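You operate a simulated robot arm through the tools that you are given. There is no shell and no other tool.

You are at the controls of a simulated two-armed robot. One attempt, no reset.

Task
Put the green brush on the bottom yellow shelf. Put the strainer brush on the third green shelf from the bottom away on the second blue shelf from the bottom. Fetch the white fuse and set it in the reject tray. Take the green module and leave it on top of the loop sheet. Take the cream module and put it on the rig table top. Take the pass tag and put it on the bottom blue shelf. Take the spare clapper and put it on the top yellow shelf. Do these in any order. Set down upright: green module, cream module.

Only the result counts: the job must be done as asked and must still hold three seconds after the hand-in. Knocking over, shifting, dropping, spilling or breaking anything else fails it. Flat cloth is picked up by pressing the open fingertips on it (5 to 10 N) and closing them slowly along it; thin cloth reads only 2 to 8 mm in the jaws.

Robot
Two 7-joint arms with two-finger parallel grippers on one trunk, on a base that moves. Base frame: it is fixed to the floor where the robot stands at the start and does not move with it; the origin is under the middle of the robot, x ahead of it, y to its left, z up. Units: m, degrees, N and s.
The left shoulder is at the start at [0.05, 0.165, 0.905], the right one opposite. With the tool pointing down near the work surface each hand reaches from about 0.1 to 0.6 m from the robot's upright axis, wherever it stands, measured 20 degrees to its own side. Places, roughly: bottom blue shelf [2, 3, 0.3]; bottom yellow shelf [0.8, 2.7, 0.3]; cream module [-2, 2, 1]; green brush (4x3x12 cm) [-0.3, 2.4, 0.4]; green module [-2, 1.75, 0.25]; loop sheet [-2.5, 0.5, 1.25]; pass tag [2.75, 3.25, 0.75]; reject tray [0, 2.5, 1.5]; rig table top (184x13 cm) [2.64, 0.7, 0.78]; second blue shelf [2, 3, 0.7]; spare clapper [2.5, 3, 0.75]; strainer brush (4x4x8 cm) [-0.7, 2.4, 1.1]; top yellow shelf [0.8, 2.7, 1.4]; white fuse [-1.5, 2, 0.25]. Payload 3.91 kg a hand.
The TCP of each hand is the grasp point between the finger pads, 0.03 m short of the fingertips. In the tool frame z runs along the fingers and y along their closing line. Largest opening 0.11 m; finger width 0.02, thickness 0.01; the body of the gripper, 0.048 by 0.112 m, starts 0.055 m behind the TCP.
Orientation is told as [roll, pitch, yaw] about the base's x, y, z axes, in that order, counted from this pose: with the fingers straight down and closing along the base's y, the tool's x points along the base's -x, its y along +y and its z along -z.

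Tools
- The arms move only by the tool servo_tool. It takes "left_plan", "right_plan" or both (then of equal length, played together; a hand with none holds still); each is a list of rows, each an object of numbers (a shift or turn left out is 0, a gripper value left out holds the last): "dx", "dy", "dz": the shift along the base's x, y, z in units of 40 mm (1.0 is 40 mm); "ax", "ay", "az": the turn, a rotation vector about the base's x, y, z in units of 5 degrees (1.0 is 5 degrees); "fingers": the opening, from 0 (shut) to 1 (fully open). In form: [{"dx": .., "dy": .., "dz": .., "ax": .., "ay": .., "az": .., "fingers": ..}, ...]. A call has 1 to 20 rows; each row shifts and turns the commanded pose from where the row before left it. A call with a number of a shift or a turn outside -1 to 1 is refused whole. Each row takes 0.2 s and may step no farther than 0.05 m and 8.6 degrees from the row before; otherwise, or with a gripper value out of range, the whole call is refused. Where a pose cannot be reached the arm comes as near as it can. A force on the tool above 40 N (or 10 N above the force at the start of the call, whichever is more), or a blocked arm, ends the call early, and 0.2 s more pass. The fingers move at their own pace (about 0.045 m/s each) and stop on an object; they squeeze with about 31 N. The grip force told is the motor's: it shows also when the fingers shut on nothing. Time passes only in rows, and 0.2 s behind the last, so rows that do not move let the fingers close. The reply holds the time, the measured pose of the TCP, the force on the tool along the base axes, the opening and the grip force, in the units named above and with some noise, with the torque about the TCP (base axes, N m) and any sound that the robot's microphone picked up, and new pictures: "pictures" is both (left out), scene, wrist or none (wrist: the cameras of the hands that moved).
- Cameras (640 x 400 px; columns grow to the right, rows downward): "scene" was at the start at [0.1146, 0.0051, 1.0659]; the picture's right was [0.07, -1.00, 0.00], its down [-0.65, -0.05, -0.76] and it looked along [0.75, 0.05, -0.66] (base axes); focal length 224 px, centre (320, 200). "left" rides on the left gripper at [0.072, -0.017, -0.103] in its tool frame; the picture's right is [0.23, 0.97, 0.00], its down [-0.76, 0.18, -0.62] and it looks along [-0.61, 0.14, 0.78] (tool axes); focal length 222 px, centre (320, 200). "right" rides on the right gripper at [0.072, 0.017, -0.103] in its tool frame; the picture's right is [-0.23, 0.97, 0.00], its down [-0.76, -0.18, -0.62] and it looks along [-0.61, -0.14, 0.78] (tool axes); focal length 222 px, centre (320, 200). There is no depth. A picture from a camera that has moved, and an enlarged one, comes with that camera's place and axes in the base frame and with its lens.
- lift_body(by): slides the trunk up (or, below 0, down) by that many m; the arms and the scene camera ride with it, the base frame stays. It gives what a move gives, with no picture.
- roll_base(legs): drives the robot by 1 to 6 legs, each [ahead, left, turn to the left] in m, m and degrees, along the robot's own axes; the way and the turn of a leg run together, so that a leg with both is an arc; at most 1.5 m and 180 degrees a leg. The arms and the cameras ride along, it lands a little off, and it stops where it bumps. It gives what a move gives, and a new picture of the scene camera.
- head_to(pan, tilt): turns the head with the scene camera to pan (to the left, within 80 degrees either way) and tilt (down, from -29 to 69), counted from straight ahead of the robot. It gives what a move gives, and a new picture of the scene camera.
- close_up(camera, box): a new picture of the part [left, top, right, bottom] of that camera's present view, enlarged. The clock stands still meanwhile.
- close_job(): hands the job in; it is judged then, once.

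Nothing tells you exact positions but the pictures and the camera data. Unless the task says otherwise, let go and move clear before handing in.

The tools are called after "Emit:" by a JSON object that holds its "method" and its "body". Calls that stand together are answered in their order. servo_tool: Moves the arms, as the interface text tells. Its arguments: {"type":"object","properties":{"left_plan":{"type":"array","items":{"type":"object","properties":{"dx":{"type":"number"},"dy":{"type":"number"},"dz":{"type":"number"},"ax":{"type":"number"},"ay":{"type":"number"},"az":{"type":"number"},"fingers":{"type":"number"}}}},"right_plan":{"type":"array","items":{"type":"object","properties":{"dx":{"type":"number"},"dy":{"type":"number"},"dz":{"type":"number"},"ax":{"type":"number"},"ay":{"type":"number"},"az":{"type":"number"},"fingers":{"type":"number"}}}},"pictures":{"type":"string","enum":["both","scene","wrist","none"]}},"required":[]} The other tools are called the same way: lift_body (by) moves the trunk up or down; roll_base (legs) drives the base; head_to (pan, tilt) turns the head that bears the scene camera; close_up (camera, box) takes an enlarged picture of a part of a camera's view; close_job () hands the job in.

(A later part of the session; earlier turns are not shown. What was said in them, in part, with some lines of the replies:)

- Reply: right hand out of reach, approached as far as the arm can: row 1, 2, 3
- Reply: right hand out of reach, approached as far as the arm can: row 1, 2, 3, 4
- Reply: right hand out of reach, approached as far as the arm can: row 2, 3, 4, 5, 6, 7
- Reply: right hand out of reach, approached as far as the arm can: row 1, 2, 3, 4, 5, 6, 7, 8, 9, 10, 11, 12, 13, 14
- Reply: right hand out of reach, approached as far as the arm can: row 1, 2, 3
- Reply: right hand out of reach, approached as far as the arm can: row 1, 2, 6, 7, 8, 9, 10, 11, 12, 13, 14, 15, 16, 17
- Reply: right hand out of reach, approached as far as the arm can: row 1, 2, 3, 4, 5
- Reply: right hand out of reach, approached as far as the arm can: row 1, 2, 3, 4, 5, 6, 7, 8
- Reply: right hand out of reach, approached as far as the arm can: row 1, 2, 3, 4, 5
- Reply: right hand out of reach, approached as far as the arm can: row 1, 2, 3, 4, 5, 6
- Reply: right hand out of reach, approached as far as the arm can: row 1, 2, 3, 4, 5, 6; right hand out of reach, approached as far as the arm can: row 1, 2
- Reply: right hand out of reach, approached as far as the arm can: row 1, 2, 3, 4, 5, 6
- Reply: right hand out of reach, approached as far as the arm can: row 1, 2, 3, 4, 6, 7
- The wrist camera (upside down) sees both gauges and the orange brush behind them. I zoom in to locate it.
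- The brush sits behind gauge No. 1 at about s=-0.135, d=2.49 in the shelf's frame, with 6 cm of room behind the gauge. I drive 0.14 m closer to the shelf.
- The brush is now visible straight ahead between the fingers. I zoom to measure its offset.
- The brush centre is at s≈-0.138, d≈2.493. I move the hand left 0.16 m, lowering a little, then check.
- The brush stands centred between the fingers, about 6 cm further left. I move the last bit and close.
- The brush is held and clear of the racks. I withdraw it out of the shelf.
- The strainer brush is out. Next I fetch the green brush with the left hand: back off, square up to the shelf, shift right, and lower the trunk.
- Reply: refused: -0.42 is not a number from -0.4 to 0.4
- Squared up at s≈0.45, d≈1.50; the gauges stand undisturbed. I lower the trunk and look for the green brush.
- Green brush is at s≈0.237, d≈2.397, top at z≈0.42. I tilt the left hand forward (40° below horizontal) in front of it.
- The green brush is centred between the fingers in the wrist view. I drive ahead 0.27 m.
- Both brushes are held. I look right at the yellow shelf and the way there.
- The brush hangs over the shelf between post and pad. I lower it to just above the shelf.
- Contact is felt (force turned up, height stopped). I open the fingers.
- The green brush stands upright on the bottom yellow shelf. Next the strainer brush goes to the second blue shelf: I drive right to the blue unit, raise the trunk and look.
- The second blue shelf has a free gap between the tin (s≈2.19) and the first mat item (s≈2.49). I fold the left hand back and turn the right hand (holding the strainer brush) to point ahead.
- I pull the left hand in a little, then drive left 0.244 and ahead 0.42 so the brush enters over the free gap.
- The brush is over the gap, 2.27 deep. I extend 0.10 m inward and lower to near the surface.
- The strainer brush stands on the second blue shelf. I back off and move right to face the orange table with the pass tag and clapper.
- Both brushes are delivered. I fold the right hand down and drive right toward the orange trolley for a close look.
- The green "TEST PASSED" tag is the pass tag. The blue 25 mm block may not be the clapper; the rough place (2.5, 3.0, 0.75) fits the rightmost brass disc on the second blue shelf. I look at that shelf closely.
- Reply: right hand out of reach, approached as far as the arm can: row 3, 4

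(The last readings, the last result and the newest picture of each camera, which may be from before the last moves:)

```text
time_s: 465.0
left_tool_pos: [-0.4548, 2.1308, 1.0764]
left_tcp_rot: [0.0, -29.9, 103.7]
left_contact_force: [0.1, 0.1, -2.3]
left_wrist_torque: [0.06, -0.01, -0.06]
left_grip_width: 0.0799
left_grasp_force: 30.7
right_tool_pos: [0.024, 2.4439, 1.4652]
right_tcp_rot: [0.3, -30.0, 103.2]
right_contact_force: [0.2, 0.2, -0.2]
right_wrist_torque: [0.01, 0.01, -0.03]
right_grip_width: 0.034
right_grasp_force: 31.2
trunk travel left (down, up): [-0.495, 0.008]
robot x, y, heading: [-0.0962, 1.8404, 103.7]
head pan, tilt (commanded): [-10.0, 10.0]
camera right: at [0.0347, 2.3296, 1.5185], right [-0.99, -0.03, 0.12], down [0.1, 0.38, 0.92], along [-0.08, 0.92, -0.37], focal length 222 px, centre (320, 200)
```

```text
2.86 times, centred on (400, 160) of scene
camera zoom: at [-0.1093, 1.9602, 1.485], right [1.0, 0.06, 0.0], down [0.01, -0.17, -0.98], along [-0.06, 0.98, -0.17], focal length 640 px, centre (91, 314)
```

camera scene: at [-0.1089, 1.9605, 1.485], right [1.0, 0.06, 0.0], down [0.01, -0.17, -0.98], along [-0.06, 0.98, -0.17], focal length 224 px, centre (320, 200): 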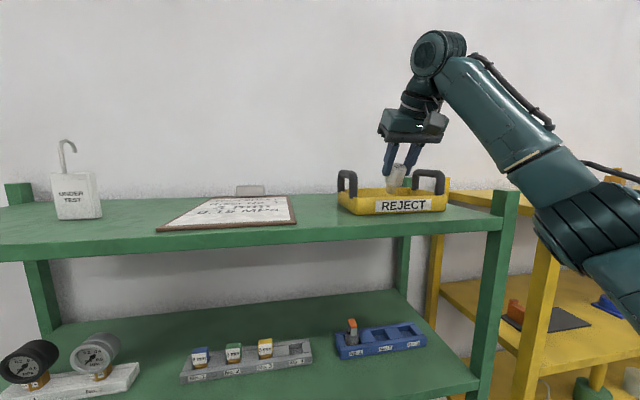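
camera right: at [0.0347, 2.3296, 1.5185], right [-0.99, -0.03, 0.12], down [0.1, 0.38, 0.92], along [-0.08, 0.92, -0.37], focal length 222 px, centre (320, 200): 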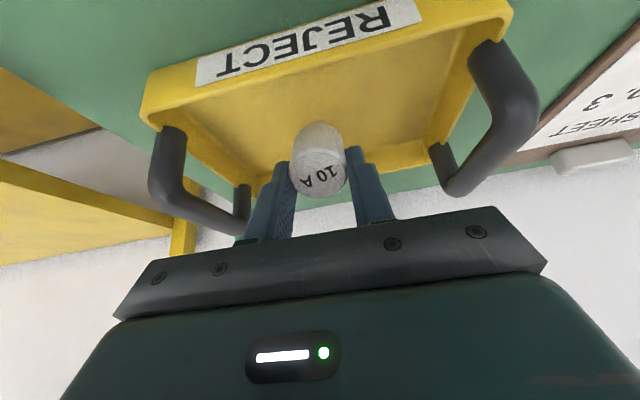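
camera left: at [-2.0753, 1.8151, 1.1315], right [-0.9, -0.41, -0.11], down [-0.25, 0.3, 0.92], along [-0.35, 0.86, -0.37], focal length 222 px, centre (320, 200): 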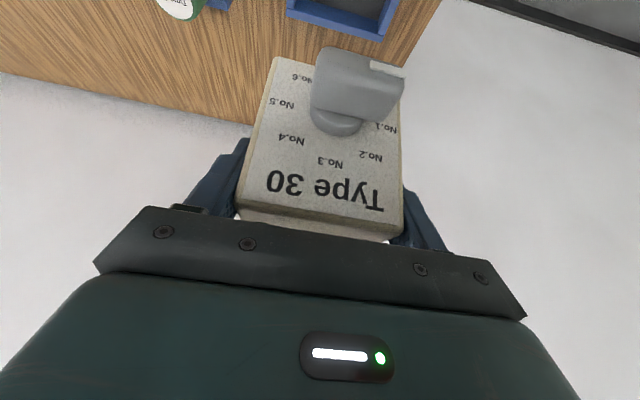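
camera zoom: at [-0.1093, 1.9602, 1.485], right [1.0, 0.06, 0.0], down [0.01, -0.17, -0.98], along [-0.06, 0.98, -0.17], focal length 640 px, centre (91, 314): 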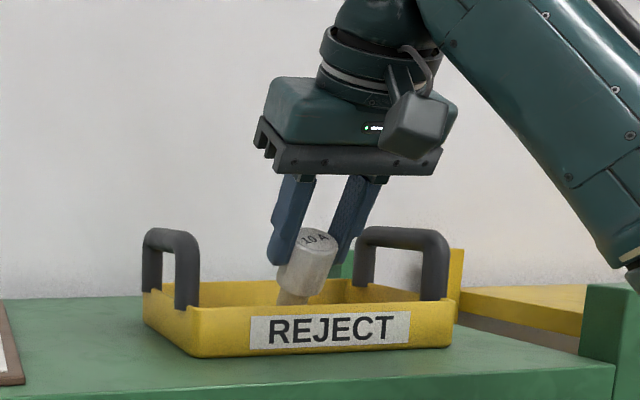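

Emit:
{"method": "servo_tool", "body": {"right_plan": [{"dz": -0.1}, {"dz": -0.1}, {"dz": -0.1}, {}], "pictures": "none"}}

Emit:
{"method": "servo_tool", "body": {"right_plan": [{"dz": -0.08}, {"dz": -0.08}, {}], "pictures": "none"}}

```text
time_s: 466.0
left_tool_pos: [-0.4544, 2.1297, 1.0767]
left_tcp_rot: [0.1, -29.9, 103.5]
left_contact_force: [-0.5, 0.3, -2.2]
left_wrist_torque: [0.03, 0.03, 0.03]
left_grip_width: 0.0799
left_grasp_force: 31.0
right_tool_pos: [0.0247, 2.4441, 1.4546]
right_tcp_rot: [0.3, -30.2, 103.1]
right_contact_force: [0.6, 2.7, 8.0]
right_wrist_torque: [0.37, 0.01, -0.01]
right_grip_width: 0.0339
right_grasp_force: 30.6
trunk travel left (down, up): [-0.495, 0.008]
robot x, y, heading: [-0.0963, 1.8377, 103.5]
head pan, tilt (commanded): [-10.0, 10.0]
```

```text
time_s: 466.8
left_tool_pos: [-0.454, 2.1287, 1.0775]
left_tcp_rot: [-0.2, -30.1, 103.6]
left_contact_force: [0.3, -0.4, -1.6]
left_wrist_torque: [0.0, 0.03, 0.01]
left_grip_width: 0.0799
left_grasp_force: 30.8
right_tool_pos: [0.0254, 2.4407, 1.4519]
right_tcp_rot: [0.3, -30.6, 103.1]
right_contact_force: [1.4, 2.1, 27.8]
right_wrist_torque: [0.99, 0.06, -0.05]
right_grip_width: 0.0337
right_grasp_force: 31.2
trunk travel left (down, up): [-0.495, 0.008]
robot x, y, heading: [-0.0965, 1.8386, 103.5]
head pan, tilt (commanded): [-10.0, 10.0]
```

Contact. I ease up 5 mm and open the fingers gently.

Emit:
{"method": "servo_tool", "body": {"right_plan": [{"dz": 0.13}, {}, {"fingers": 0.4}, {"fingers": 0.5}, {"fingers": 0.6}, {"fingers": 0.6}], "pictures": "both"}}

Emit:
{"method": "close_up", "body": {"camera": "scene", "box": [320, 90, 480, 230]}}

```text
time_s: 468.2
left_tool_pos: [-0.4537, 2.1295, 1.0764]
left_tcp_rot: [0.0, -29.9, 103.5]
left_contact_force: [-0.2, -0.4, -2.7]
left_wrist_torque: [0.0, -0.01, 0.02]
left_grip_width: 0.0797
left_grasp_force: 31.5
right_tool_pos: [0.025, 2.4444, 1.4519]
right_tcp_rot: [0.4, -30.0, 103.2]
right_contact_force: [0.2, 0.0, 0.3]
right_wrist_torque: [-0.03, 0.01, -0.03]
right_grip_width: 0.0661
right_grasp_force: 0.1
trunk travel left (down, up): [-0.495, 0.008]
robot x, y, heading: [-0.0996, 1.8394, 103.6]
head pan, tilt (commanded): [-10.0, 10.0]
camera scene: at [-0.1093, 1.9601, 1.485], right [1.0, 0.06, 0.0], down [0.01, -0.17, -0.98], along [-0.06, 0.98, -0.17], focal length 224 px, centre (320, 200)
camera right: at [0.0345, 2.3295, 1.5054], right [-0.99, -0.03, 0.12], down [0.1, 0.38, 0.92], along [-0.08, 0.92, -0.37], focal length 222 px, centre (320, 200)
```

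scene: 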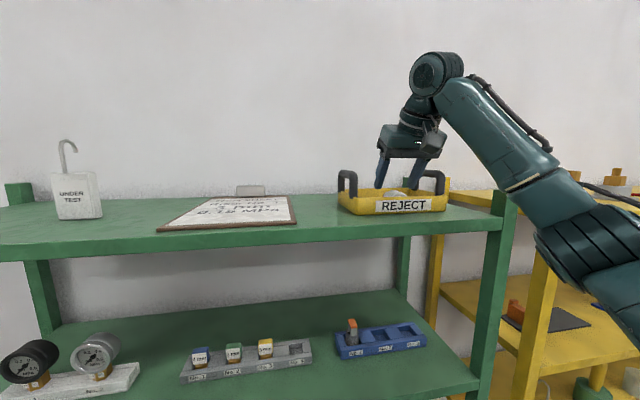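
right: 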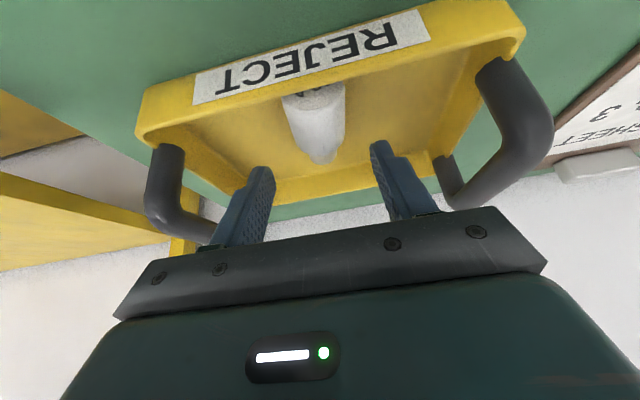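

```text
2.86 times, centred on (400, 160) of scene
camera zoom: at [-0.1093, 1.9601, 1.485], right [1.0, 0.06, 0.0], down [0.01, -0.17, -0.98], along [-0.06, 0.98, -0.17], focal length 640 px, centre (91, 314)
```

zoom: 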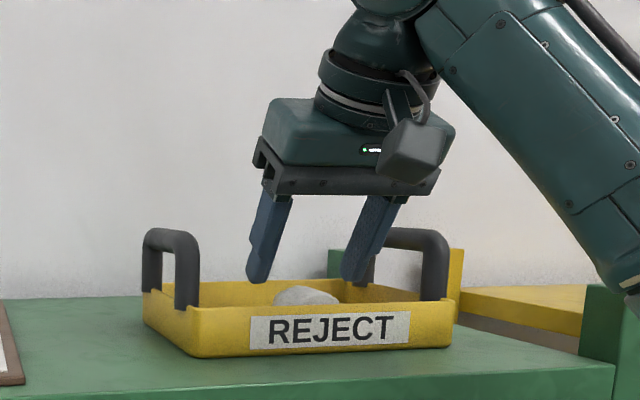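

The white fuse lies inside the reject tray. I raise the hand clear and back away.

Emit:
{"method": "servo_tool", "body": {"right_plan": [{"dz": 0.6, "dx": 0.05, "dy": -0.2}, {"dz": 0.8, "dx": 0.1, "dy": -0.4}, {"dz": 0.6, "dx": 0.15, "dy": -0.6}, {"dz": 0.3, "dx": 0.2, "dy": -0.8}, {"dx": 0.2, "dy": -0.8}], "pictures": "none"}}

Emit:
{"method": "roll_base", "body": {"legs": [[-0.55, 0, 0]]}}

Emit:
{"method": "close_up", "body": {"camera": "scene", "box": [280, 130, 440, 230]}}

```text
time_s: 469.4
left_tool_pos: [-0.4533, 2.1299, 1.077]
left_tcp_rot: [0.0, -30.0, 103.6]
left_contact_force: [0.9, 0.1, -1.5]
left_wrist_torque: [-0.01, 0.04, 0.02]
left_grip_width: 0.0797
left_grasp_force: 30.9
right_tool_pos: [0.0526, 2.3318, 1.5461]
right_tcp_rot: [0.3, -30.1, 103.2]
right_contact_force: [0.0, -1.7, 0.1]
right_wrist_torque: [0.02, 0.04, 0.01]
right_grip_width: 0.0658
right_grasp_force: 0.0
trunk travel left (down, up): [-0.495, 0.008]
robot x, y, heading: [-0.0993, 1.8414, 103.7]
head pan, tilt (commanded): [-10.0, 10.0]
```

```text
time_s: 472.6
left_tool_pos: [-0.3261, 1.5982, 1.0768]
left_tcp_rot: [0.1, -29.9, 103.6]
left_contact_force: [-0.3, 0.2, -1.6]
left_wrist_torque: [0.01, 0.01, -0.01]
left_grip_width: 0.0801
left_grasp_force: 30.8
right_tool_pos: [0.1807, 1.7984, 1.5444]
right_tcp_rot: [0.2, -29.9, 103.2]
right_contact_force: [0.9, 0.2, 0.5]
right_wrist_torque: [0.04, 0.03, 0.03]
right_grip_width: 0.0658
right_grasp_force: 0.1
trunk travel left (down, up): [-0.495, 0.008]
robot x, y, heading: [0.027, 1.3081, 103.4]
head pan, tilt (commanded): [-10.0, 10.0]
camera scene: at [0.0184, 1.427, 1.485], right [1.0, 0.06, 0.0], down [0.01, -0.17, -0.98], along [-0.06, 0.98, -0.17], focal length 224 px, centre (320, 200)
```

scene: 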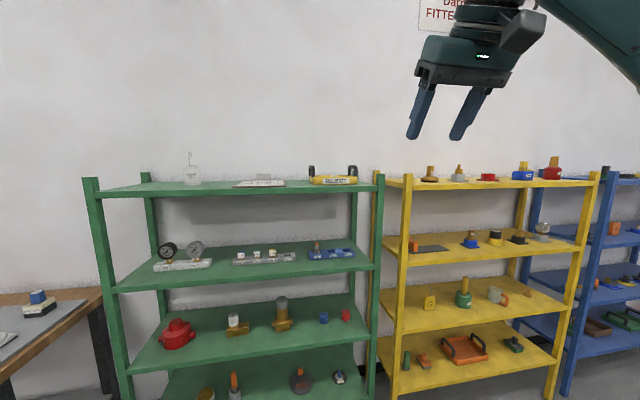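

```text
4.00 times, centred on (360, 180) of scene
camera zoom: at [0.0184, 1.427, 1.485], right [1.0, 0.06, 0.0], down [0.01, -0.17, -0.98], along [-0.06, 0.98, -0.17], focal length 896 px, centre (160, 280)
```

zoom: 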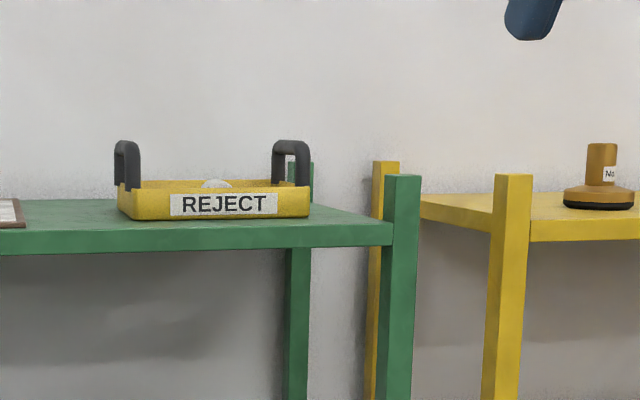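

The fuse rests in the reject tray. Only the cream module remains: the rig table (steel top under the black frame with the red pipe) is near (2.64, 0.7). I fold the right hand down and drive along the aisle.

Emit:
{"method": "servo_tool", "body": {"right_plan": [{"dz": -0.95, "dx": 0.02, "dy": -0.1, "ax": -0.583, "ay": -0.141}, {"dz": -0.95, "dx": 0.02, "dy": -0.1, "ax": -0.583, "ay": -0.141}, {"dz": -0.95, "dx": 0.02, "dy": -0.1, "ax": -0.583, "ay": -0.141}, {"dz": -0.95, "dx": 0.02, "dy": -0.1, "ax": -0.583, "ay": -0.141}, {"dz": -0.95, "dx": 0.02, "dy": -0.1, "ax": -0.583, "ay": -0.141}, {"dz": -0.95, "dx": 0.02, "dy": -0.1, "ax": -0.583, "ay": -0.141}, {"dz": -0.95, "dx": 0.02, "dy": -0.1, "ax": -0.583, "ay": -0.141}, {"dz": -0.95, "dx": 0.02, "dy": -0.1, "ax": -0.583, "ay": -0.141}, {"dz": -0.95, "dx": 0.02, "dy": -0.1, "ax": -0.583, "ay": -0.141}, {"dz": -0.95, "dx": 0.02, "dy": -0.1, "ax": -0.583, "ay": -0.141}, {"dz": -0.95}], "pictures": "none"}}

Emit:
{"method": "roll_base", "body": {"legs": [[0.13, -1.4, 0], [0, -0.8, 0]]}}

Emit:
{"method": "head_to", "body": {"pan": -80, "tilt": 25}}

```text
time_s: 475.0
left_tool_pos: [-0.3247, 1.5981, 1.0781]
left_tcp_rot: [-0.1, -29.9, 103.5]
left_contact_force: [-0.6, 0.1, -2.5]
left_wrist_torque: [-0.03, -0.02, -0.04]
left_grip_width: 0.0797
left_grasp_force: 31.1
right_tool_pos: [0.1897, 1.759, 1.1258]
right_tcp_rot: [0.2, 0.0, 103.2]
right_contact_force: [0.5, 0.2, 0.1]
right_wrist_torque: [0.01, -0.02, 0.03]
right_grip_width: 0.066
right_grasp_force: 0.0
trunk travel left (down, up): [-0.495, 0.008]
robot x, y, heading: [0.0316, 1.3066, 103.4]
head pan, tilt (commanded): [-10.0, 10.0]
```

```text
time_s: 494.4
left_tool_pos: [1.7716, 2.252, 1.0756]
left_tcp_rot: [0.1, -30.0, 104.6]
left_contact_force: [-0.1, 0.6, -2.2]
left_wrist_torque: [0.01, 0.02, 0.0]
left_grip_width: 0.0798
left_grasp_force: 31.8
right_tool_pos: [2.2831, 2.4243, 1.125]
right_tcp_rot: [0.1, 0.0, 104.3]
right_contact_force: [0.0, 0.1, -1.2]
right_wrist_torque: [-0.01, 0.01, 0.02]
right_grip_width: 0.0663
right_grasp_force: 0.0
trunk travel left (down, up): [-0.495, 0.008]
robot x, y, heading: [2.1352, 1.9654, 104.3]
head pan, tilt (commanded): [-10.0, 10.0]
camera scene: at [2.1193, 2.0888, 1.485], right [1.0, 0.08, 0.0], down [0.01, -0.17, -0.98], along [-0.08, 0.98, -0.17], focal length 224 px, centre (320, 200)
```

scene: 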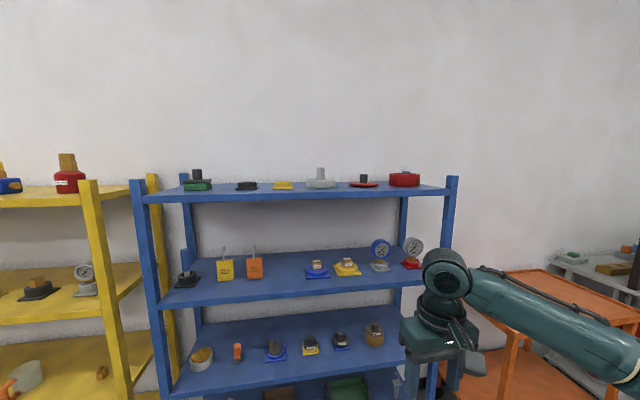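

```text
time_s: 495.9
left_tool_pos: [1.7713, 2.2525, 1.0761]
left_tcp_rot: [0.1, -29.9, 104.5]
left_contact_force: [0.9, 0.1, -2.3]
left_wrist_torque: [0.02, -0.01, 0.05]
left_grip_width: 0.0797
left_grasp_force: 31.0
right_tool_pos: [2.2834, 2.4231, 1.1264]
right_tcp_rot: [0.1, 0.0, 104.3]
right_contact_force: [0.7, -0.3, 0.0]
right_wrist_torque: [-0.01, 0.02, -0.04]
right_grip_width: 0.0662
right_grasp_force: 0.1
trunk travel left (down, up): [-0.495, 0.008]
robot x, y, heading: [2.1326, 1.9705, 104.9]
head pan, tilt (commanded): [-80.0, 25.0]
camera scene: at [2.2104, 2.0344, 1.4606], right [0.42, -0.91, 0.0], down [-0.38, -0.18, -0.91], along [0.82, 0.38, -0.42], focal length 224 px, centre (320, 200)
```

scene: 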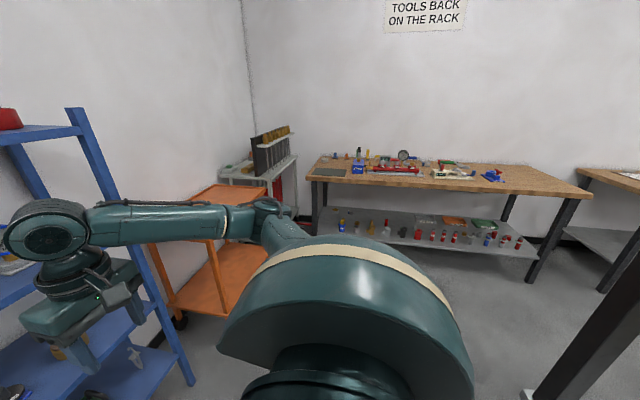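

I step toward the shelves for room and turn 90° right, to look at the rig table.

Emit:
{"method": "roll_base", "body": {"legs": [[0.2, 0, 0], [0, 0, -90]]}}

Emit:
{"method": "head_to", "body": {"pan": -70, "tilt": 25}}

Emit:
{"method": "head_to", "body": {"pan": -30, "tilt": 30}}

```text
time_s: 501.3
left_tool_pos: [2.3633, 2.5277, 1.0764]
left_tcp_rot: [-0.1, -29.9, 15.2]
left_contact_force: [0.2, -0.4, -2.7]
left_wrist_torque: [0.02, -0.03, 0.01]
left_grip_width: 0.0799
left_grasp_force: 30.7
right_tool_pos: [2.5394, 2.0163, 1.1247]
right_tcp_rot: [0.1, -0.1, 14.8]
right_contact_force: [0.5, -0.4, 0.1]
right_wrist_torque: [0.0, 0.01, 0.0]
right_grip_width: 0.066
right_grasp_force: 0.0
trunk travel left (down, up): [-0.495, 0.008]
robot x, y, heading: [2.0804, 2.1575, 15.3]
head pan, tilt (commanded): [-80.0, 25.0]
camera scene: at [2.1511, 2.0856, 1.4606], right [-0.91, -0.42, 0.0], down [-0.18, 0.38, -0.91], along [0.38, -0.82, -0.42], focal length 224 px, centre (320, 200)
```

scene: 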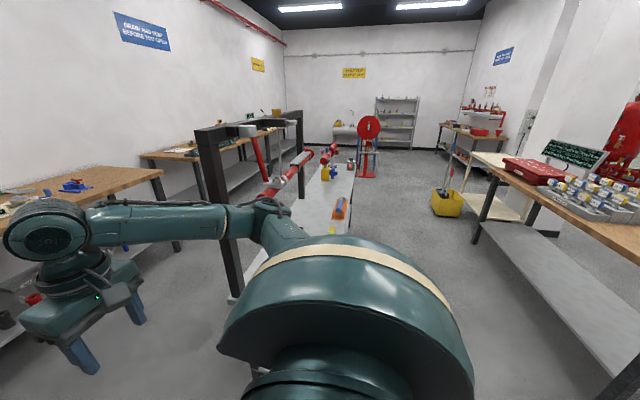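

```text
time_s: 502.0
left_tool_pos: [2.3644, 2.5255, 1.0766]
left_tcp_rot: [-0.1, -29.8, 15.1]
left_contact_force: [0.2, 0.5, -2.1]
left_wrist_torque: [0.02, -0.03, -0.03]
left_grip_width: 0.0796
left_grasp_force: 30.6
right_tool_pos: [2.5377, 2.0175, 1.1259]
right_tcp_rot: [0.1, 0.0, 14.9]
right_contact_force: [-0.5, -0.3, -0.6]
right_wrist_torque: [-0.01, 0.01, 0.01]
right_grip_width: 0.0657
right_grasp_force: 0.1
trunk travel left (down, up): [-0.495, 0.008]
robot x, y, heading: [2.0825, 2.1602, 15.5]
head pan, tilt (commanded): [-70.0, 25.0]
camera scene: at [2.165, 2.0937, 1.4606], right [-0.82, -0.57, 0.0], down [-0.24, 0.35, -0.91], along [0.52, -0.74, -0.42], focal length 224 px, centre (320, 200)
```

scene: 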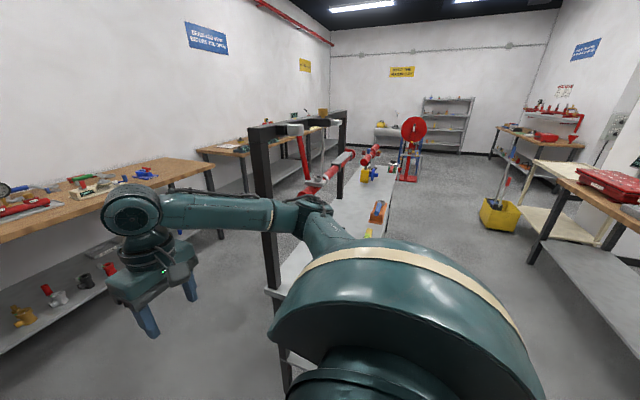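

```text
time_s: 503.1
left_tool_pos: [2.3645, 2.5254, 1.0767]
left_tcp_rot: [-0.1, -29.8, 15.1]
left_contact_force: [-0.2, 0.2, -1.6]
left_wrist_torque: [0.03, -0.03, 0.02]
left_grip_width: 0.0798
left_grasp_force: 30.7
right_tool_pos: [2.5378, 2.0147, 1.1247]
right_tcp_rot: [0.1, 0.0, 14.9]
right_contact_force: [-0.2, -0.9, -0.3]
right_wrist_torque: [0.0, 0.04, 0.0]
right_grip_width: 0.0659
right_grasp_force: 0.0
trunk travel left (down, up): [-0.495, 0.008]
robot x, y, heading: [2.0827, 2.1621, 15.4]
head pan, tilt (commanded): [-30.0, 30.0]
camera scene: at [2.1995, 2.1457, 1.4526], right [-0.26, -0.97, 0.0], down [-0.48, 0.13, -0.87], along [0.84, -0.22, -0.5], focal length 224 px, centre (320, 200)
```

scene: 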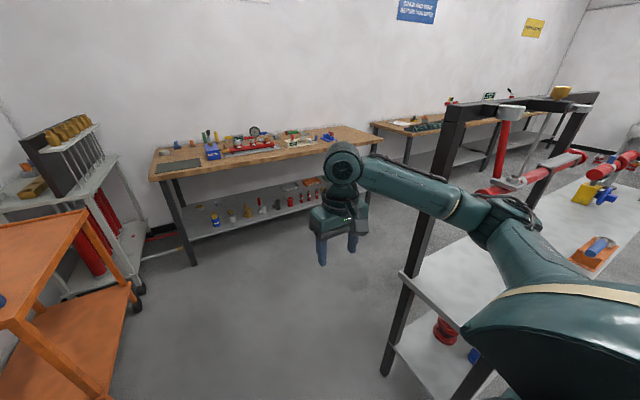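

The rig table is a long steel top with the black frame along its far side, its near end at about s 2.7–3.0, d≈0.97. I turn another 90° right to face its end.

Emit:
{"method": "roll_base", "body": {"legs": [[0, 0, -91.8]]}}

Emit:
{"method": "head_to", "body": {"pan": 10, "tilt": 35}}

Emit:
{"method": "close_up", "body": {"camera": "scene", "box": [140, 40, 460, 240]}}

```text
time_s: 507.3
left_tool_pos: [2.4378, 1.8718, 1.0775]
left_tcp_rot: [0.0, -30.0, -76.4]
left_contact_force: [-0.3, -0.3, -2.1]
left_wrist_torque: [-0.04, 0.01, 0.02]
left_grip_width: 0.0799
left_grasp_force: 31.4
right_tool_pos: [1.9248, 1.7089, 1.126]
right_tcp_rot: [0.0, 0.0, -76.5]
right_contact_force: [0.1, -0.1, 0.8]
right_wrist_torque: [0.0, 0.0, 0.01]
right_grip_width: 0.0662
right_grasp_force: 0.0
trunk travel left (down, up): [-0.495, 0.008]
robot x, y, heading: [2.0801, 2.1617, -76.4]
head pan, tilt (commanded): [-30.0, 30.0]
camera scene: at [2.065, 2.0459, 1.4526], right [-0.96, 0.28, 0.0], down [0.14, 0.48, -0.87], along [-0.24, -0.83, -0.5], focal length 224 px, centre (320, 200)
```

scene: 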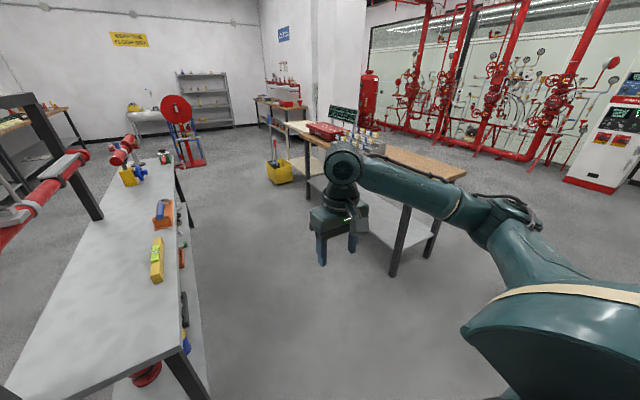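

```text
time_s: 508.4
left_tool_pos: [2.4391, 1.8716, 1.0758]
left_tcp_rot: [0.1, -29.9, -76.4]
left_contact_force: [0.2, -0.1, -1.7]
left_wrist_torque: [0.0, 0.02, -0.02]
left_grip_width: 0.08
left_grasp_force: 30.7
right_tool_pos: [1.9255, 1.7097, 1.1272]
right_tcp_rot: [0.1, 0.1, -76.6]
right_contact_force: [-0.2, 0.2, 0.1]
right_wrist_torque: [-0.02, -0.01, 0.0]
right_grip_width: 0.0658
right_grasp_force: 0.0
trunk travel left (down, up): [-0.495, 0.008]
robot x, y, heading: [2.0832, 2.1611, -76.3]
head pan, tilt (commanded): [10.0, 35.0]
camera scene: at [2.1258, 2.052, 1.4448], right [-0.92, -0.4, 0.0], down [-0.23, 0.53, -0.82], along [0.33, -0.75, -0.57], focal length 224 px, centre (320, 200)
```

scene: 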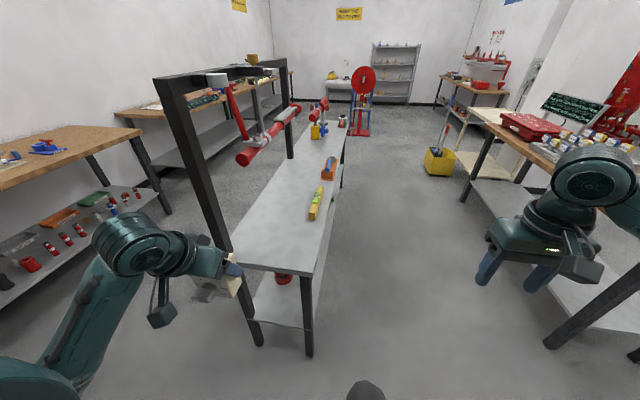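

```text
2.00 times, centred on (300, 140) of scene
camera zoom: at [2.1258, 2.052, 1.4448], right [-0.92, -0.4, 0.0], down [-0.23, 0.53, -0.82], along [0.33, -0.75, -0.57], focal length 448 px, centre (360, 320)
```

zoom: 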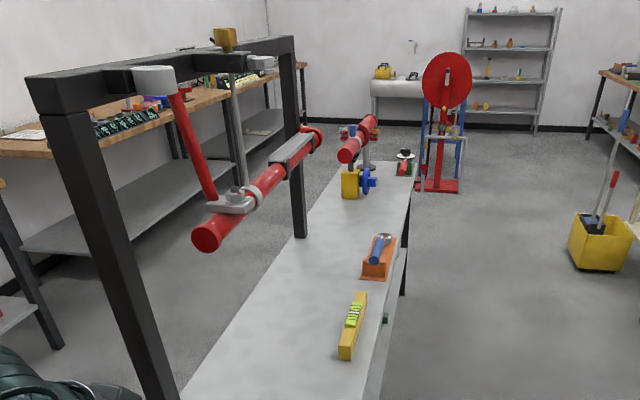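

The free near end of the rig table's front strip (s≈2.73, d≈0.87, z≈0.78) is in front-left. I lower the trunk 0.15 m, shift right 8 cm and move ahead 0.25 m.

Emit:
{"method": "lift_body", "body": {"by": -0.15}}

Emit:
{"method": "roll_base", "body": {"legs": [[0, -0.08, 0], [0.25, 0, 0]]}}

Emit:
{"method": "close_up", "body": {"camera": "left", "box": [0, 0, 640, 400]}}

```text
time_s: 510.2
left_tool_pos: [2.4389, 1.8711, 0.9274]
left_tcp_rot: [0.1, -30.0, -76.4]
left_contact_force: [-0.1, -0.4, -1.3]
left_wrist_torque: [0.0, 0.01, 0.0]
left_grip_width: 0.08
left_grasp_force: 31.0
right_tool_pos: [1.925, 1.709, 0.9758]
right_tcp_rot: [0.1, -0.1, -76.6]
right_contact_force: [-0.8, -0.1, -0.6]
right_wrist_torque: [-0.02, -0.03, -0.01]
right_grip_width: 0.0661
right_grasp_force: 0.0
trunk travel left (down, up): [-0.345, 0.158]
robot x, y, heading: [2.0802, 2.1625, -76.2]
head pan, tilt (commanded): [10.0, 35.0]
```

```text
time_s: 513.0
left_tool_pos: [2.419, 1.612, 0.9254]
left_tcp_rot: [0.0, -29.8, -76.4]
left_contact_force: [-0.2, -0.2, -2.8]
left_wrist_torque: [0.02, 0.01, 0.01]
left_grip_width: 0.0798
left_grasp_force: 30.7
right_tool_pos: [1.9038, 1.4481, 0.9762]
right_tcp_rot: [-0.1, -0.1, -76.6]
right_contact_force: [0.4, -1.1, 0.3]
right_wrist_torque: [0.02, 0.01, 0.03]
right_grip_width: 0.0659
right_grasp_force: 0.1
trunk travel left (down, up): [-0.345, 0.158]
robot x, y, heading: [2.0651, 1.9023, -76.2]
head pan, tilt (commanded): [10.0, 35.0]
camera scene: at [2.1054, 1.7914, 1.2948], right [-0.92, -0.4, 0.0], down [-0.23, 0.53, -0.82], along [0.33, -0.75, -0.57], focal length 224 px, centre (320, 200)
```

scene: 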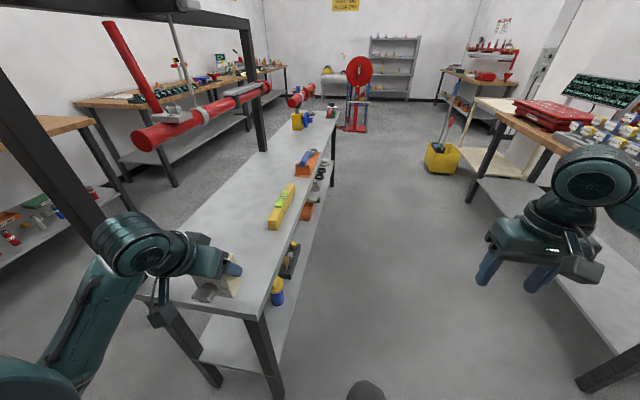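

```text
1.00 times, centred on (320, 200) of left (not enlarged: the box is as wide or as high as the picture)
camera zoom: at [2.3752, 1.7186, 0.9807], right [0.9, 0.42, -0.11], down [0.26, -0.3, 0.92], along [0.35, -0.86, -0.38], focal length 222 px, centre (320, 200)
```

zoom: 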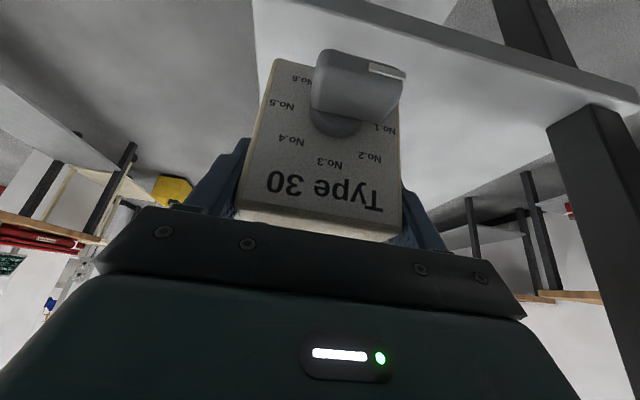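

The module is in line (s≈2.73). I extend 13 cm over the table.

Emit:
{"method": "servo_tool", "body": {"left_plan": [{"dx": 0.19, "dy": -0.785}, {"dx": 0.19, "dy": -0.785}, {"dx": 0.19, "dy": -0.785}, {"dx": 0.19, "dy": -0.785}], "pictures": "both"}}

Emit:
{"method": "close_up", "body": {"camera": "scene", "box": [120, 130, 360, 330]}}

```text
time_s: 514.0
left_tool_pos: [2.4485, 1.4841, 0.9255]
left_tcp_rot: [-0.1, -30.0, -76.4]
left_contact_force: [0.1, 0.7, -2.6]
left_wrist_torque: [0.0, 0.01, -0.02]
left_grip_width: 0.0799
left_grasp_force: 31.0
right_tool_pos: [1.9037, 1.4494, 0.9764]
right_tcp_rot: [0.1, -0.1, -76.7]
right_contact_force: [0.5, 0.1, 0.8]
right_wrist_torque: [0.01, 0.0, -0.04]
right_grip_width: 0.0659
right_grasp_force: 0.2
trunk travel left (down, up): [-0.345, 0.158]
robot x, y, heading: [2.0615, 1.9035, -76.5]
head pan, tilt (commanded): [10.0, 35.0]
camera scene: at [2.1053, 1.7915, 1.2948], right [-0.92, -0.4, 0.0], down [-0.23, 0.53, -0.82], along [0.33, -0.75, -0.57], focal length 224 px, centre (320, 200)
camera left: at [2.4059, 1.5919, 0.9792], right [0.9, 0.42, -0.11], down [0.26, -0.3, 0.92], along [0.35, -0.86, -0.38], focal length 222 px, centre (320, 200)
```

scene: 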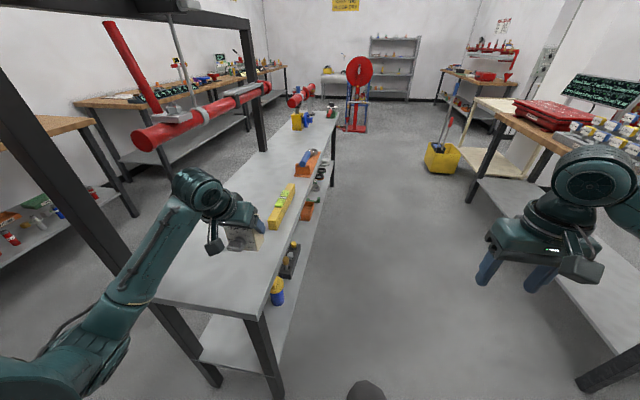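
left: 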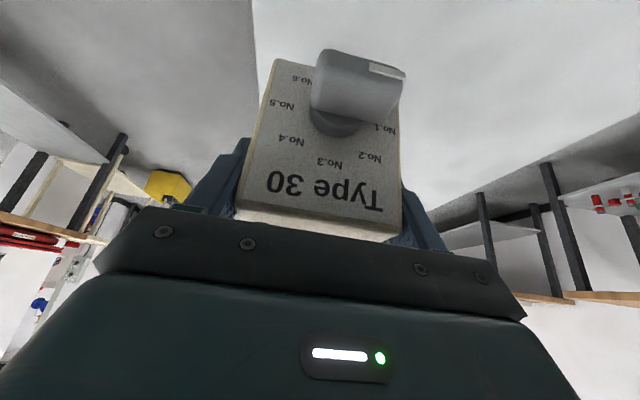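

```text
2.00 times, centred on (240, 230) of scene
camera zoom: at [2.1053, 1.7915, 1.2948], right [-0.92, -0.4, 0.0], down [-0.23, 0.53, -0.82], along [0.33, -0.75, -0.57], focal length 448 px, centre (480, 140)
```

zoom: 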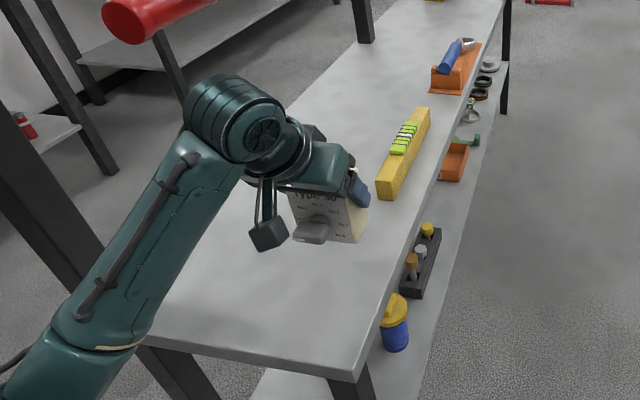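

The module hovers over the free end of the strip, 3 cm inside its edge. I lower it.

Emit:
{"method": "servo_tool", "body": {"left_plan": [{"dz": -0.5}, {"dz": -0.4}, {"dz": -0.3}, {}], "pictures": "wrist"}}

Emit:
{"method": "servo_tool", "body": {"left_plan": [{"dz": -0.1}, {"dz": -0.1}, {}], "pictures": "none"}}

```text
time_s: 515.0
left_tool_pos: [2.4491, 1.4858, 0.877]
left_tcp_rot: [0.0, -29.9, -76.4]
left_contact_force: [0.7, -0.2, -1.8]
left_wrist_torque: [0.03, -0.01, 0.0]
left_grip_width: 0.0796
left_grasp_force: 30.7
right_tool_pos: [1.9037, 1.4496, 0.9749]
right_tcp_rot: [0.1, 0.0, -76.6]
right_contact_force: [0.2, -0.6, 0.3]
right_wrist_torque: [0.05, 0.01, -0.03]
right_grip_width: 0.066
right_grasp_force: 0.2
trunk travel left (down, up): [-0.345, 0.158]
robot x, y, heading: [2.0623, 1.8983, -76.4]
head pan, tilt (commanded): [10.0, 35.0]
camera left: at [2.4057, 1.5931, 0.9318], right [0.9, 0.42, -0.11], down [0.26, -0.3, 0.92], along [0.35, -0.86, -0.38], focal length 222 px, centre (320, 200)
```

left: 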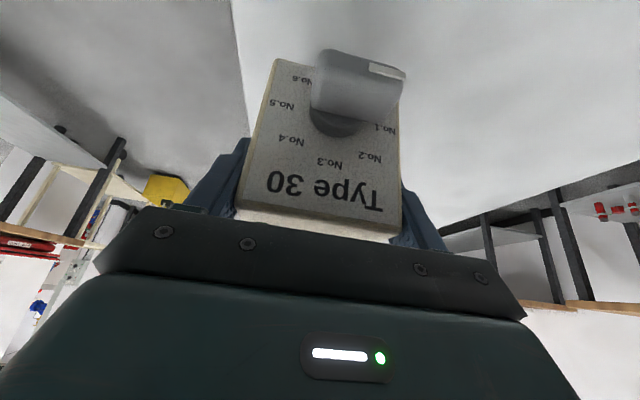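

```text
time_s: 515.8
left_tool_pos: [2.449, 1.4837, 0.8698]
left_tcp_rot: [0.0, -29.9, -76.4]
left_contact_force: [-1.0, 0.3, -2.2]
left_wrist_torque: [0.01, 0.01, -0.01]
left_grip_width: 0.08
left_grasp_force: 30.7
right_tool_pos: [1.9042, 1.4498, 0.9761]
right_tcp_rot: [0.1, -0.1, -76.5]
right_contact_force: [-0.3, 0.8, 0.6]
right_wrist_torque: [-0.01, 0.01, -0.01]
right_grip_width: 0.066
right_grasp_force: 0.1
trunk travel left (down, up): [-0.345, 0.158]
robot x, y, heading: [2.0604, 1.9001, -76.5]
head pan, tilt (commanded): [10.0, 35.0]
```

Emit:
{"method": "servo_tool", "body": {"left_plan": [{"dz": -0.07}, {"dz": -0.07}, {}], "pictures": "none"}}

Emit:
{"method": "servo_tool", "body": {"left_plan": [{"dz": -0.06}, {"dz": -0.06}, {}], "pictures": "none"}}

Emit:
{"method": "servo_tool", "body": {"left_plan": [{"dz": -0.06}, {"dz": -0.06}, {}], "pictures": "wrist"}}

```text
time_s: 516.6
left_tool_pos: [2.4487, 1.4867, 0.8643]
left_tcp_rot: [0.0, -29.9, -76.4]
left_contact_force: [0.7, -1.2, -1.5]
left_wrist_torque: [-0.01, 0.0, -0.01]
left_grip_width: 0.0798
left_grasp_force: 30.8
right_tool_pos: [1.9048, 1.4494, 0.9763]
right_tcp_rot: [0.1, 0.1, -76.6]
right_contact_force: [-0.5, -0.1, -0.3]
right_wrist_torque: [0.0, 0.0, 0.03]
right_grip_width: 0.066
right_grasp_force: 0.0
trunk travel left (down, up): [-0.345, 0.158]
robot x, y, heading: [2.0601, 1.9021, -76.5]
head pan, tilt (commanded): [10.0, 35.0]
```

```text
time_s: 517.4
left_tool_pos: [2.4477, 1.4864, 0.8598]
left_tcp_rot: [0.0, -30.0, -76.4]
left_contact_force: [-0.9, -0.6, -3.2]
left_wrist_torque: [-0.01, 0.01, -0.02]
left_grip_width: 0.0797
left_grasp_force: 30.7
right_tool_pos: [1.903, 1.4497, 0.9761]
right_tcp_rot: [0.0, 0.0, -76.6]
right_contact_force: [-0.9, -0.1, 1.0]
right_wrist_torque: [-0.02, 0.02, 0.02]
right_grip_width: 0.0662
right_grasp_force: 0.1
trunk travel left (down, up): [-0.345, 0.158]
robot x, y, heading: [2.0616, 1.9024, -76.1]
head pan, tilt (commanded): [10.0, 35.0]
```

```text
time_s: 518.2
left_tool_pos: [2.449, 1.4872, 0.855]
left_tcp_rot: [-0.1, -29.8, -76.4]
left_contact_force: [0.5, 0.0, -2.4]
left_wrist_torque: [-0.02, 0.01, -0.01]
left_grip_width: 0.0799
left_grasp_force: 30.5
right_tool_pos: [1.9042, 1.4501, 0.9752]
right_tcp_rot: [0.1, 0.1, -76.6]
right_contact_force: [1.0, -0.1, 1.2]
right_wrist_torque: [0.01, 0.04, 0.01]
right_grip_width: 0.0662
right_grasp_force: 0.0
trunk travel left (down, up): [-0.345, 0.158]
robot x, y, heading: [2.0616, 1.9057, -76.4]
head pan, tilt (commanded): [10.0, 35.0]
camera left: at [2.4055, 1.5936, 0.9092], right [0.9, 0.42, -0.11], down [0.26, -0.3, 0.92], along [0.35, -0.86, -0.38], focal length 222 px, centre (320, 200)
```

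left: 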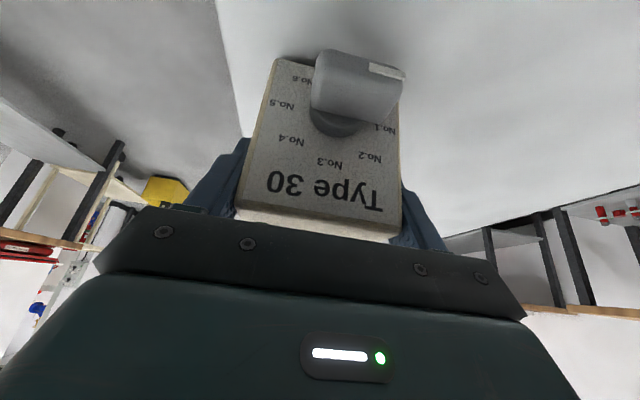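

Still no contact. I continue lowering in small steps.

Emit:
{"method": "servo_tool", "body": {"left_plan": [{"dz": -0.07}, {"dz": -0.07}, {}], "pictures": "none"}}

Emit:
{"method": "servo_tool", "body": {"left_plan": [{"dz": -0.06}, {"dz": -0.06}, {}], "pictures": "none"}}

Emit:
{"method": "close_up", "body": {"camera": "scene", "box": [180, 180, 320, 300]}}

```text
time_s: 519.0
left_tool_pos: [2.449, 1.4861, 0.8501]
left_tcp_rot: [-0.1, -30.0, -76.5]
left_contact_force: [-0.2, 1.1, -0.4]
left_wrist_torque: [-0.01, -0.06, 0.03]
left_grip_width: 0.0795
left_grasp_force: 31.1
right_tool_pos: [1.9046, 1.4501, 0.9763]
right_tcp_rot: [0.2, 0.1, -76.6]
right_contact_force: [0.7, -0.5, -0.7]
right_wrist_torque: [-0.01, -0.01, -0.03]
right_grip_width: 0.066
right_grasp_force: 0.0
trunk travel left (down, up): [-0.345, 0.158]
robot x, y, heading: [2.0649, 1.9002, -76.2]
head pan, tilt (commanded): [10.0, 35.0]
```

```text
time_s: 519.8
left_tool_pos: [2.4484, 1.4866, 0.8478]
left_tcp_rot: [-0.1, -30.5, -76.2]
left_contact_force: [2.2, 1.5, 23.3]
left_wrist_torque: [0.09, 0.01, 0.02]
left_grip_width: 0.08
left_grasp_force: 30.7
right_tool_pos: [1.9022, 1.4507, 0.9763]
right_tcp_rot: [0.2, -0.1, -76.6]
right_contact_force: [-0.1, -0.4, -0.1]
right_wrist_torque: [-0.01, 0.03, 0.04]
right_grip_width: 0.0659
right_grasp_force: 0.1
trunk travel left (down, up): [-0.345, 0.158]
robot x, y, heading: [2.0605, 1.9007, -76.5]
head pan, tilt (commanded): [10.0, 35.0]
```

```text
3.33 times, centred on (250, 240) of scene
camera zoom: at [2.1039, 1.7936, 1.2954], right [-0.92, -0.4, 0.0], down [-0.23, 0.52, -0.82], along [0.33, -0.75, -0.57], focal length 747 px, centre (553, 67)
```

zoom: 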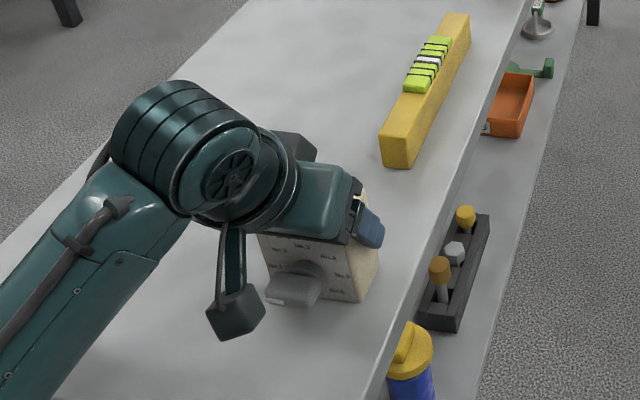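

Contact with the table. I ease up 2.5 mm and open the fingers wide.

Emit:
{"method": "servo_tool", "body": {"left_plan": [{"dz": 0.07}, {}, {"fingers": 0.85}, {"fingers": 0.95}, {"fingers": 1.0}, {"fingers": 1.0}], "pictures": "both"}}

Emit:
{"method": "close_up", "body": {"camera": "scene", "box": [180, 180, 320, 300]}}

```text
time_s: 521.2
left_tool_pos: [2.448, 1.4859, 0.8472]
left_tcp_rot: [0.0, -30.0, -76.3]
left_contact_force: [0.6, 0.1, 0.6]
left_wrist_torque: [-0.01, 0.02, -0.01]
left_grip_width: 0.1102
left_grasp_force: 0.1
right_tool_pos: [1.9035, 1.4502, 0.9763]
right_tcp_rot: [0.1, 0.1, -76.6]
right_contact_force: [-0.1, -0.1, -0.2]
right_wrist_torque: [0.02, 0.0, 0.01]
right_grip_width: 0.0661
right_grasp_force: 0.1
trunk travel left (down, up): [-0.345, 0.158]
robot x, y, heading: [2.0625, 1.898, -76.2]
head pan, tilt (commanded): [10.0, 35.0]
camera scene: at [2.1051, 1.792, 1.2948], right [-0.92, -0.4, 0.0], down [-0.23, 0.53, -0.82], along [0.33, -0.75, -0.57], focal length 224 px, centre (320, 200)
camera left: at [2.4055, 1.5935, 0.902], right [0.9, 0.42, -0.11], down [0.26, -0.3, 0.92], along [0.35, -0.86, -0.38], focal length 222 px, centre (320, 200)
```

scene: 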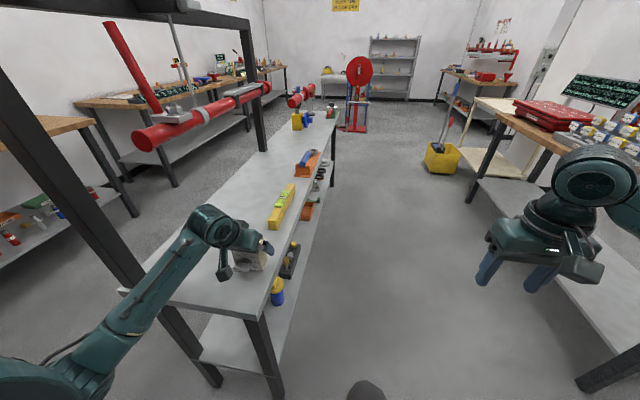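
left: 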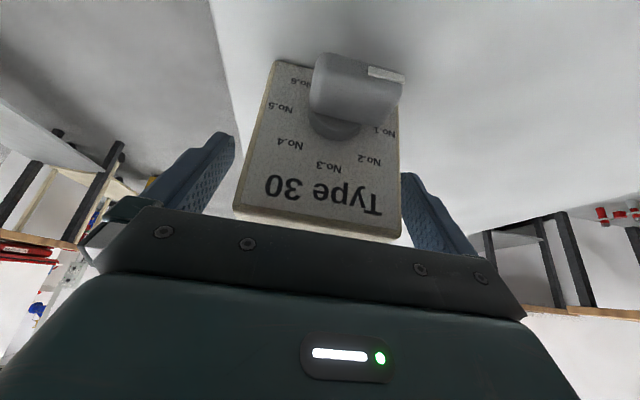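

```text
3.33 times, centred on (250, 240) of scene
camera zoom: at [2.1051, 1.792, 1.2948], right [-0.92, -0.4, 0.0], down [-0.23, 0.53, -0.82], along [0.33, -0.75, -0.57], focal length 747 px, centre (553, 67)
```

zoom: 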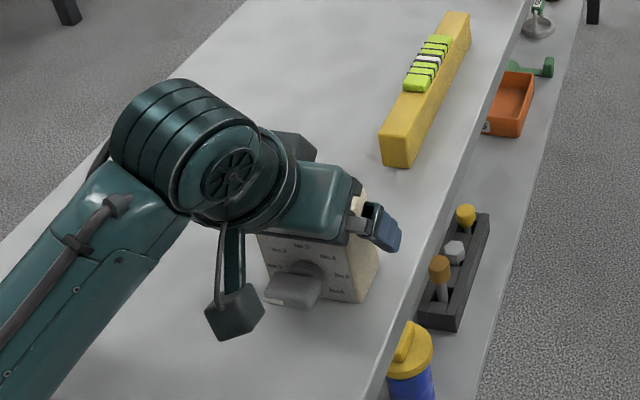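

The cream module stands upright on the table. I withdraw the hand along its axis, up and back.

Emit:
{"method": "servo_tool", "body": {"left_plan": [{"dx": -0.06, "dy": 0.24, "dz": 0.43}, {"dx": -0.1175, "dy": 0.486, "dz": 0.85}, {"dx": -0.1175, "dy": 0.486, "dz": 0.85}, {"dx": -0.1175, "dy": 0.486, "dz": 0.85}, {"dx": -0.1175, "dy": 0.486, "dz": 0.85}], "pictures": "both"}}

Emit:
{"method": "close_up", "body": {"camera": "scene", "box": [180, 180, 320, 300]}}

```text
time_s: 522.4
left_tool_pos: [2.4282, 1.5735, 1.002]
left_tcp_rot: [0.0, -29.8, -76.3]
left_contact_force: [0.1, 0.2, 0.8]
left_wrist_torque: [-0.03, 0.0, -0.01]
left_grip_width: 0.1099
left_grasp_force: 0.1
right_tool_pos: [1.9033, 1.4502, 0.9773]
right_tcp_rot: [0.0, 0.0, -76.5]
right_contact_force: [-0.4, -0.4, -0.6]
right_wrist_torque: [0.01, -0.01, 0.02]
right_grip_width: 0.0659
right_grasp_force: 0.2
trunk travel left (down, up): [-0.345, 0.158]
robot x, y, heading: [2.0603, 1.8977, -76.6]
head pan, tilt (commanded): [10.0, 35.0]
camera scene: at [2.1051, 1.7922, 1.2948], right [-0.92, -0.4, 0.0], down [-0.23, 0.53, -0.82], along [0.33, -0.75, -0.57], focal length 224 px, centre (320, 200)
camera left: at [2.3846, 1.6812, 1.0568], right [0.9, 0.42, -0.11], down [0.26, -0.3, 0.92], along [0.35, -0.86, -0.38], focal length 222 px, centre (320, 200)
```

scene: 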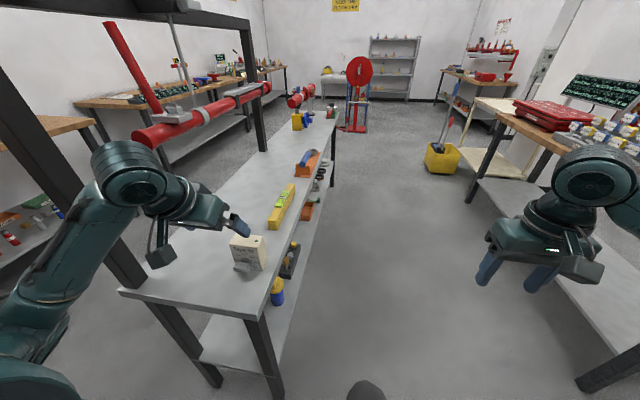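
left: 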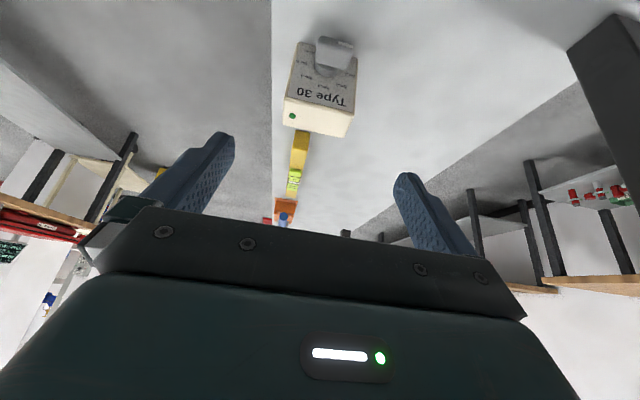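

```text
3.33 times, centred on (250, 240) of scene
camera zoom: at [2.1051, 1.7922, 1.2948], right [-0.92, -0.4, 0.0], down [-0.23, 0.53, -0.82], along [0.33, -0.75, -0.57], focal length 747 px, centre (553, 67)
```

zoom: 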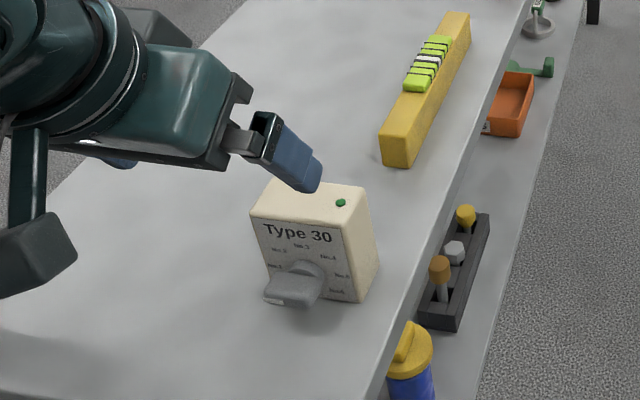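

The cream module stands upright on the rig table top. I back away and take a final look.

Emit:
{"method": "roll_base", "body": {"legs": [[-0.3, 0, 0]]}}

Emit:
{"method": "close_up", "body": {"camera": "scene", "box": [180, 120, 380, 260]}}

```text
time_s: 524.4
left_tool_pos: [2.357, 1.8672, 1.0012]
left_tcp_rot: [0.1, -29.9, -76.2]
left_contact_force: [-0.9, -0.7, -0.2]
left_wrist_torque: [0.0, -0.01, 0.03]
left_grip_width: 0.1098
left_grasp_force: 0.1
right_tool_pos: [1.8334, 1.7417, 0.9757]
right_tcp_rot: [0.1, -0.1, -76.5]
right_contact_force: [0.2, 0.7, 0.3]
right_wrist_torque: [0.02, -0.04, 0.04]
right_grip_width: 0.0659
right_grasp_force: 0.1
trunk travel left (down, up): [-0.345, 0.158]
robot x, y, heading: [1.9941, 2.1952, -76.2]
head pan, tilt (commanded): [10.0, 35.0]
camera scene: at [2.0343, 2.0855, 1.2949], right [-0.92, -0.4, 0.0], down [-0.23, 0.52, -0.82], along [0.33, -0.75, -0.57], focal length 224 px, centre (320, 200)
```

scene: 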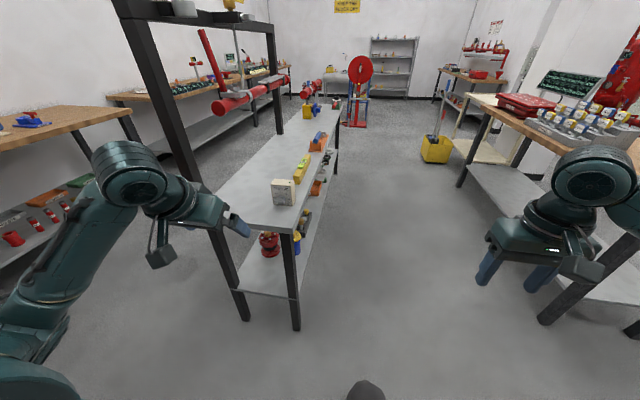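

```text
2.86 times, centred on (280, 190) of scene
camera zoom: at [2.0343, 2.0855, 1.2949], right [-0.92, -0.4, 0.0], down [-0.23, 0.52, -0.82], along [0.33, -0.75, -0.57], focal length 640 px, centre (434, 229)
```

zoom: 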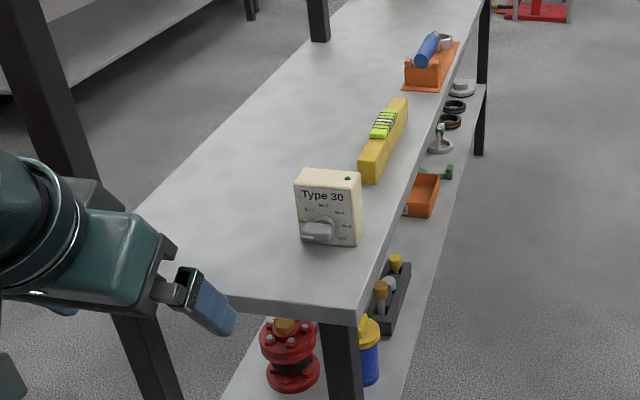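

All seven items are in place: green brush, strainer brush, clapper and tag on their shelves, fuse in the reject tray, green module on the loop sheet, cream module on the rig table. Both hands are empty and clear, so I hand in the job.

Emit:
{"method": "close_job", "body": {}}

```text
The job is handed in.
```

I set all seven items down at the places asked and handed the job in. No result came back, so the outcome isn't confirmed. Both hands were empty and clear at hand-in.

| Item | Where it is now |
|---|---|
| Green brush | Standing on the bottom yellow shelf |
| Strainer brush | Standing on the second blue shelf from the bottom |
| White fuse | Lying on its side inside the reject tray |
| Green module (box No. 4) | Upright on the loop sheet |
| Cream module (Type 30) | Upright on the rig table top |
| Pass tag | Standing on the bottom blue shelf |
| Spare clapper | Standing on the top yellow shelf |

- **Spare clapper:** I took this to be the brass disc marked "No. 2" on the second blue shelf. Nothing on it says "spare"; I chose it because it was the item closest to the rough position given.
- **Neighbouring objects:** I saw nothing else knocked over or moved in the pictures after each placement. I did not go back along the shelves for a last look before handing in.
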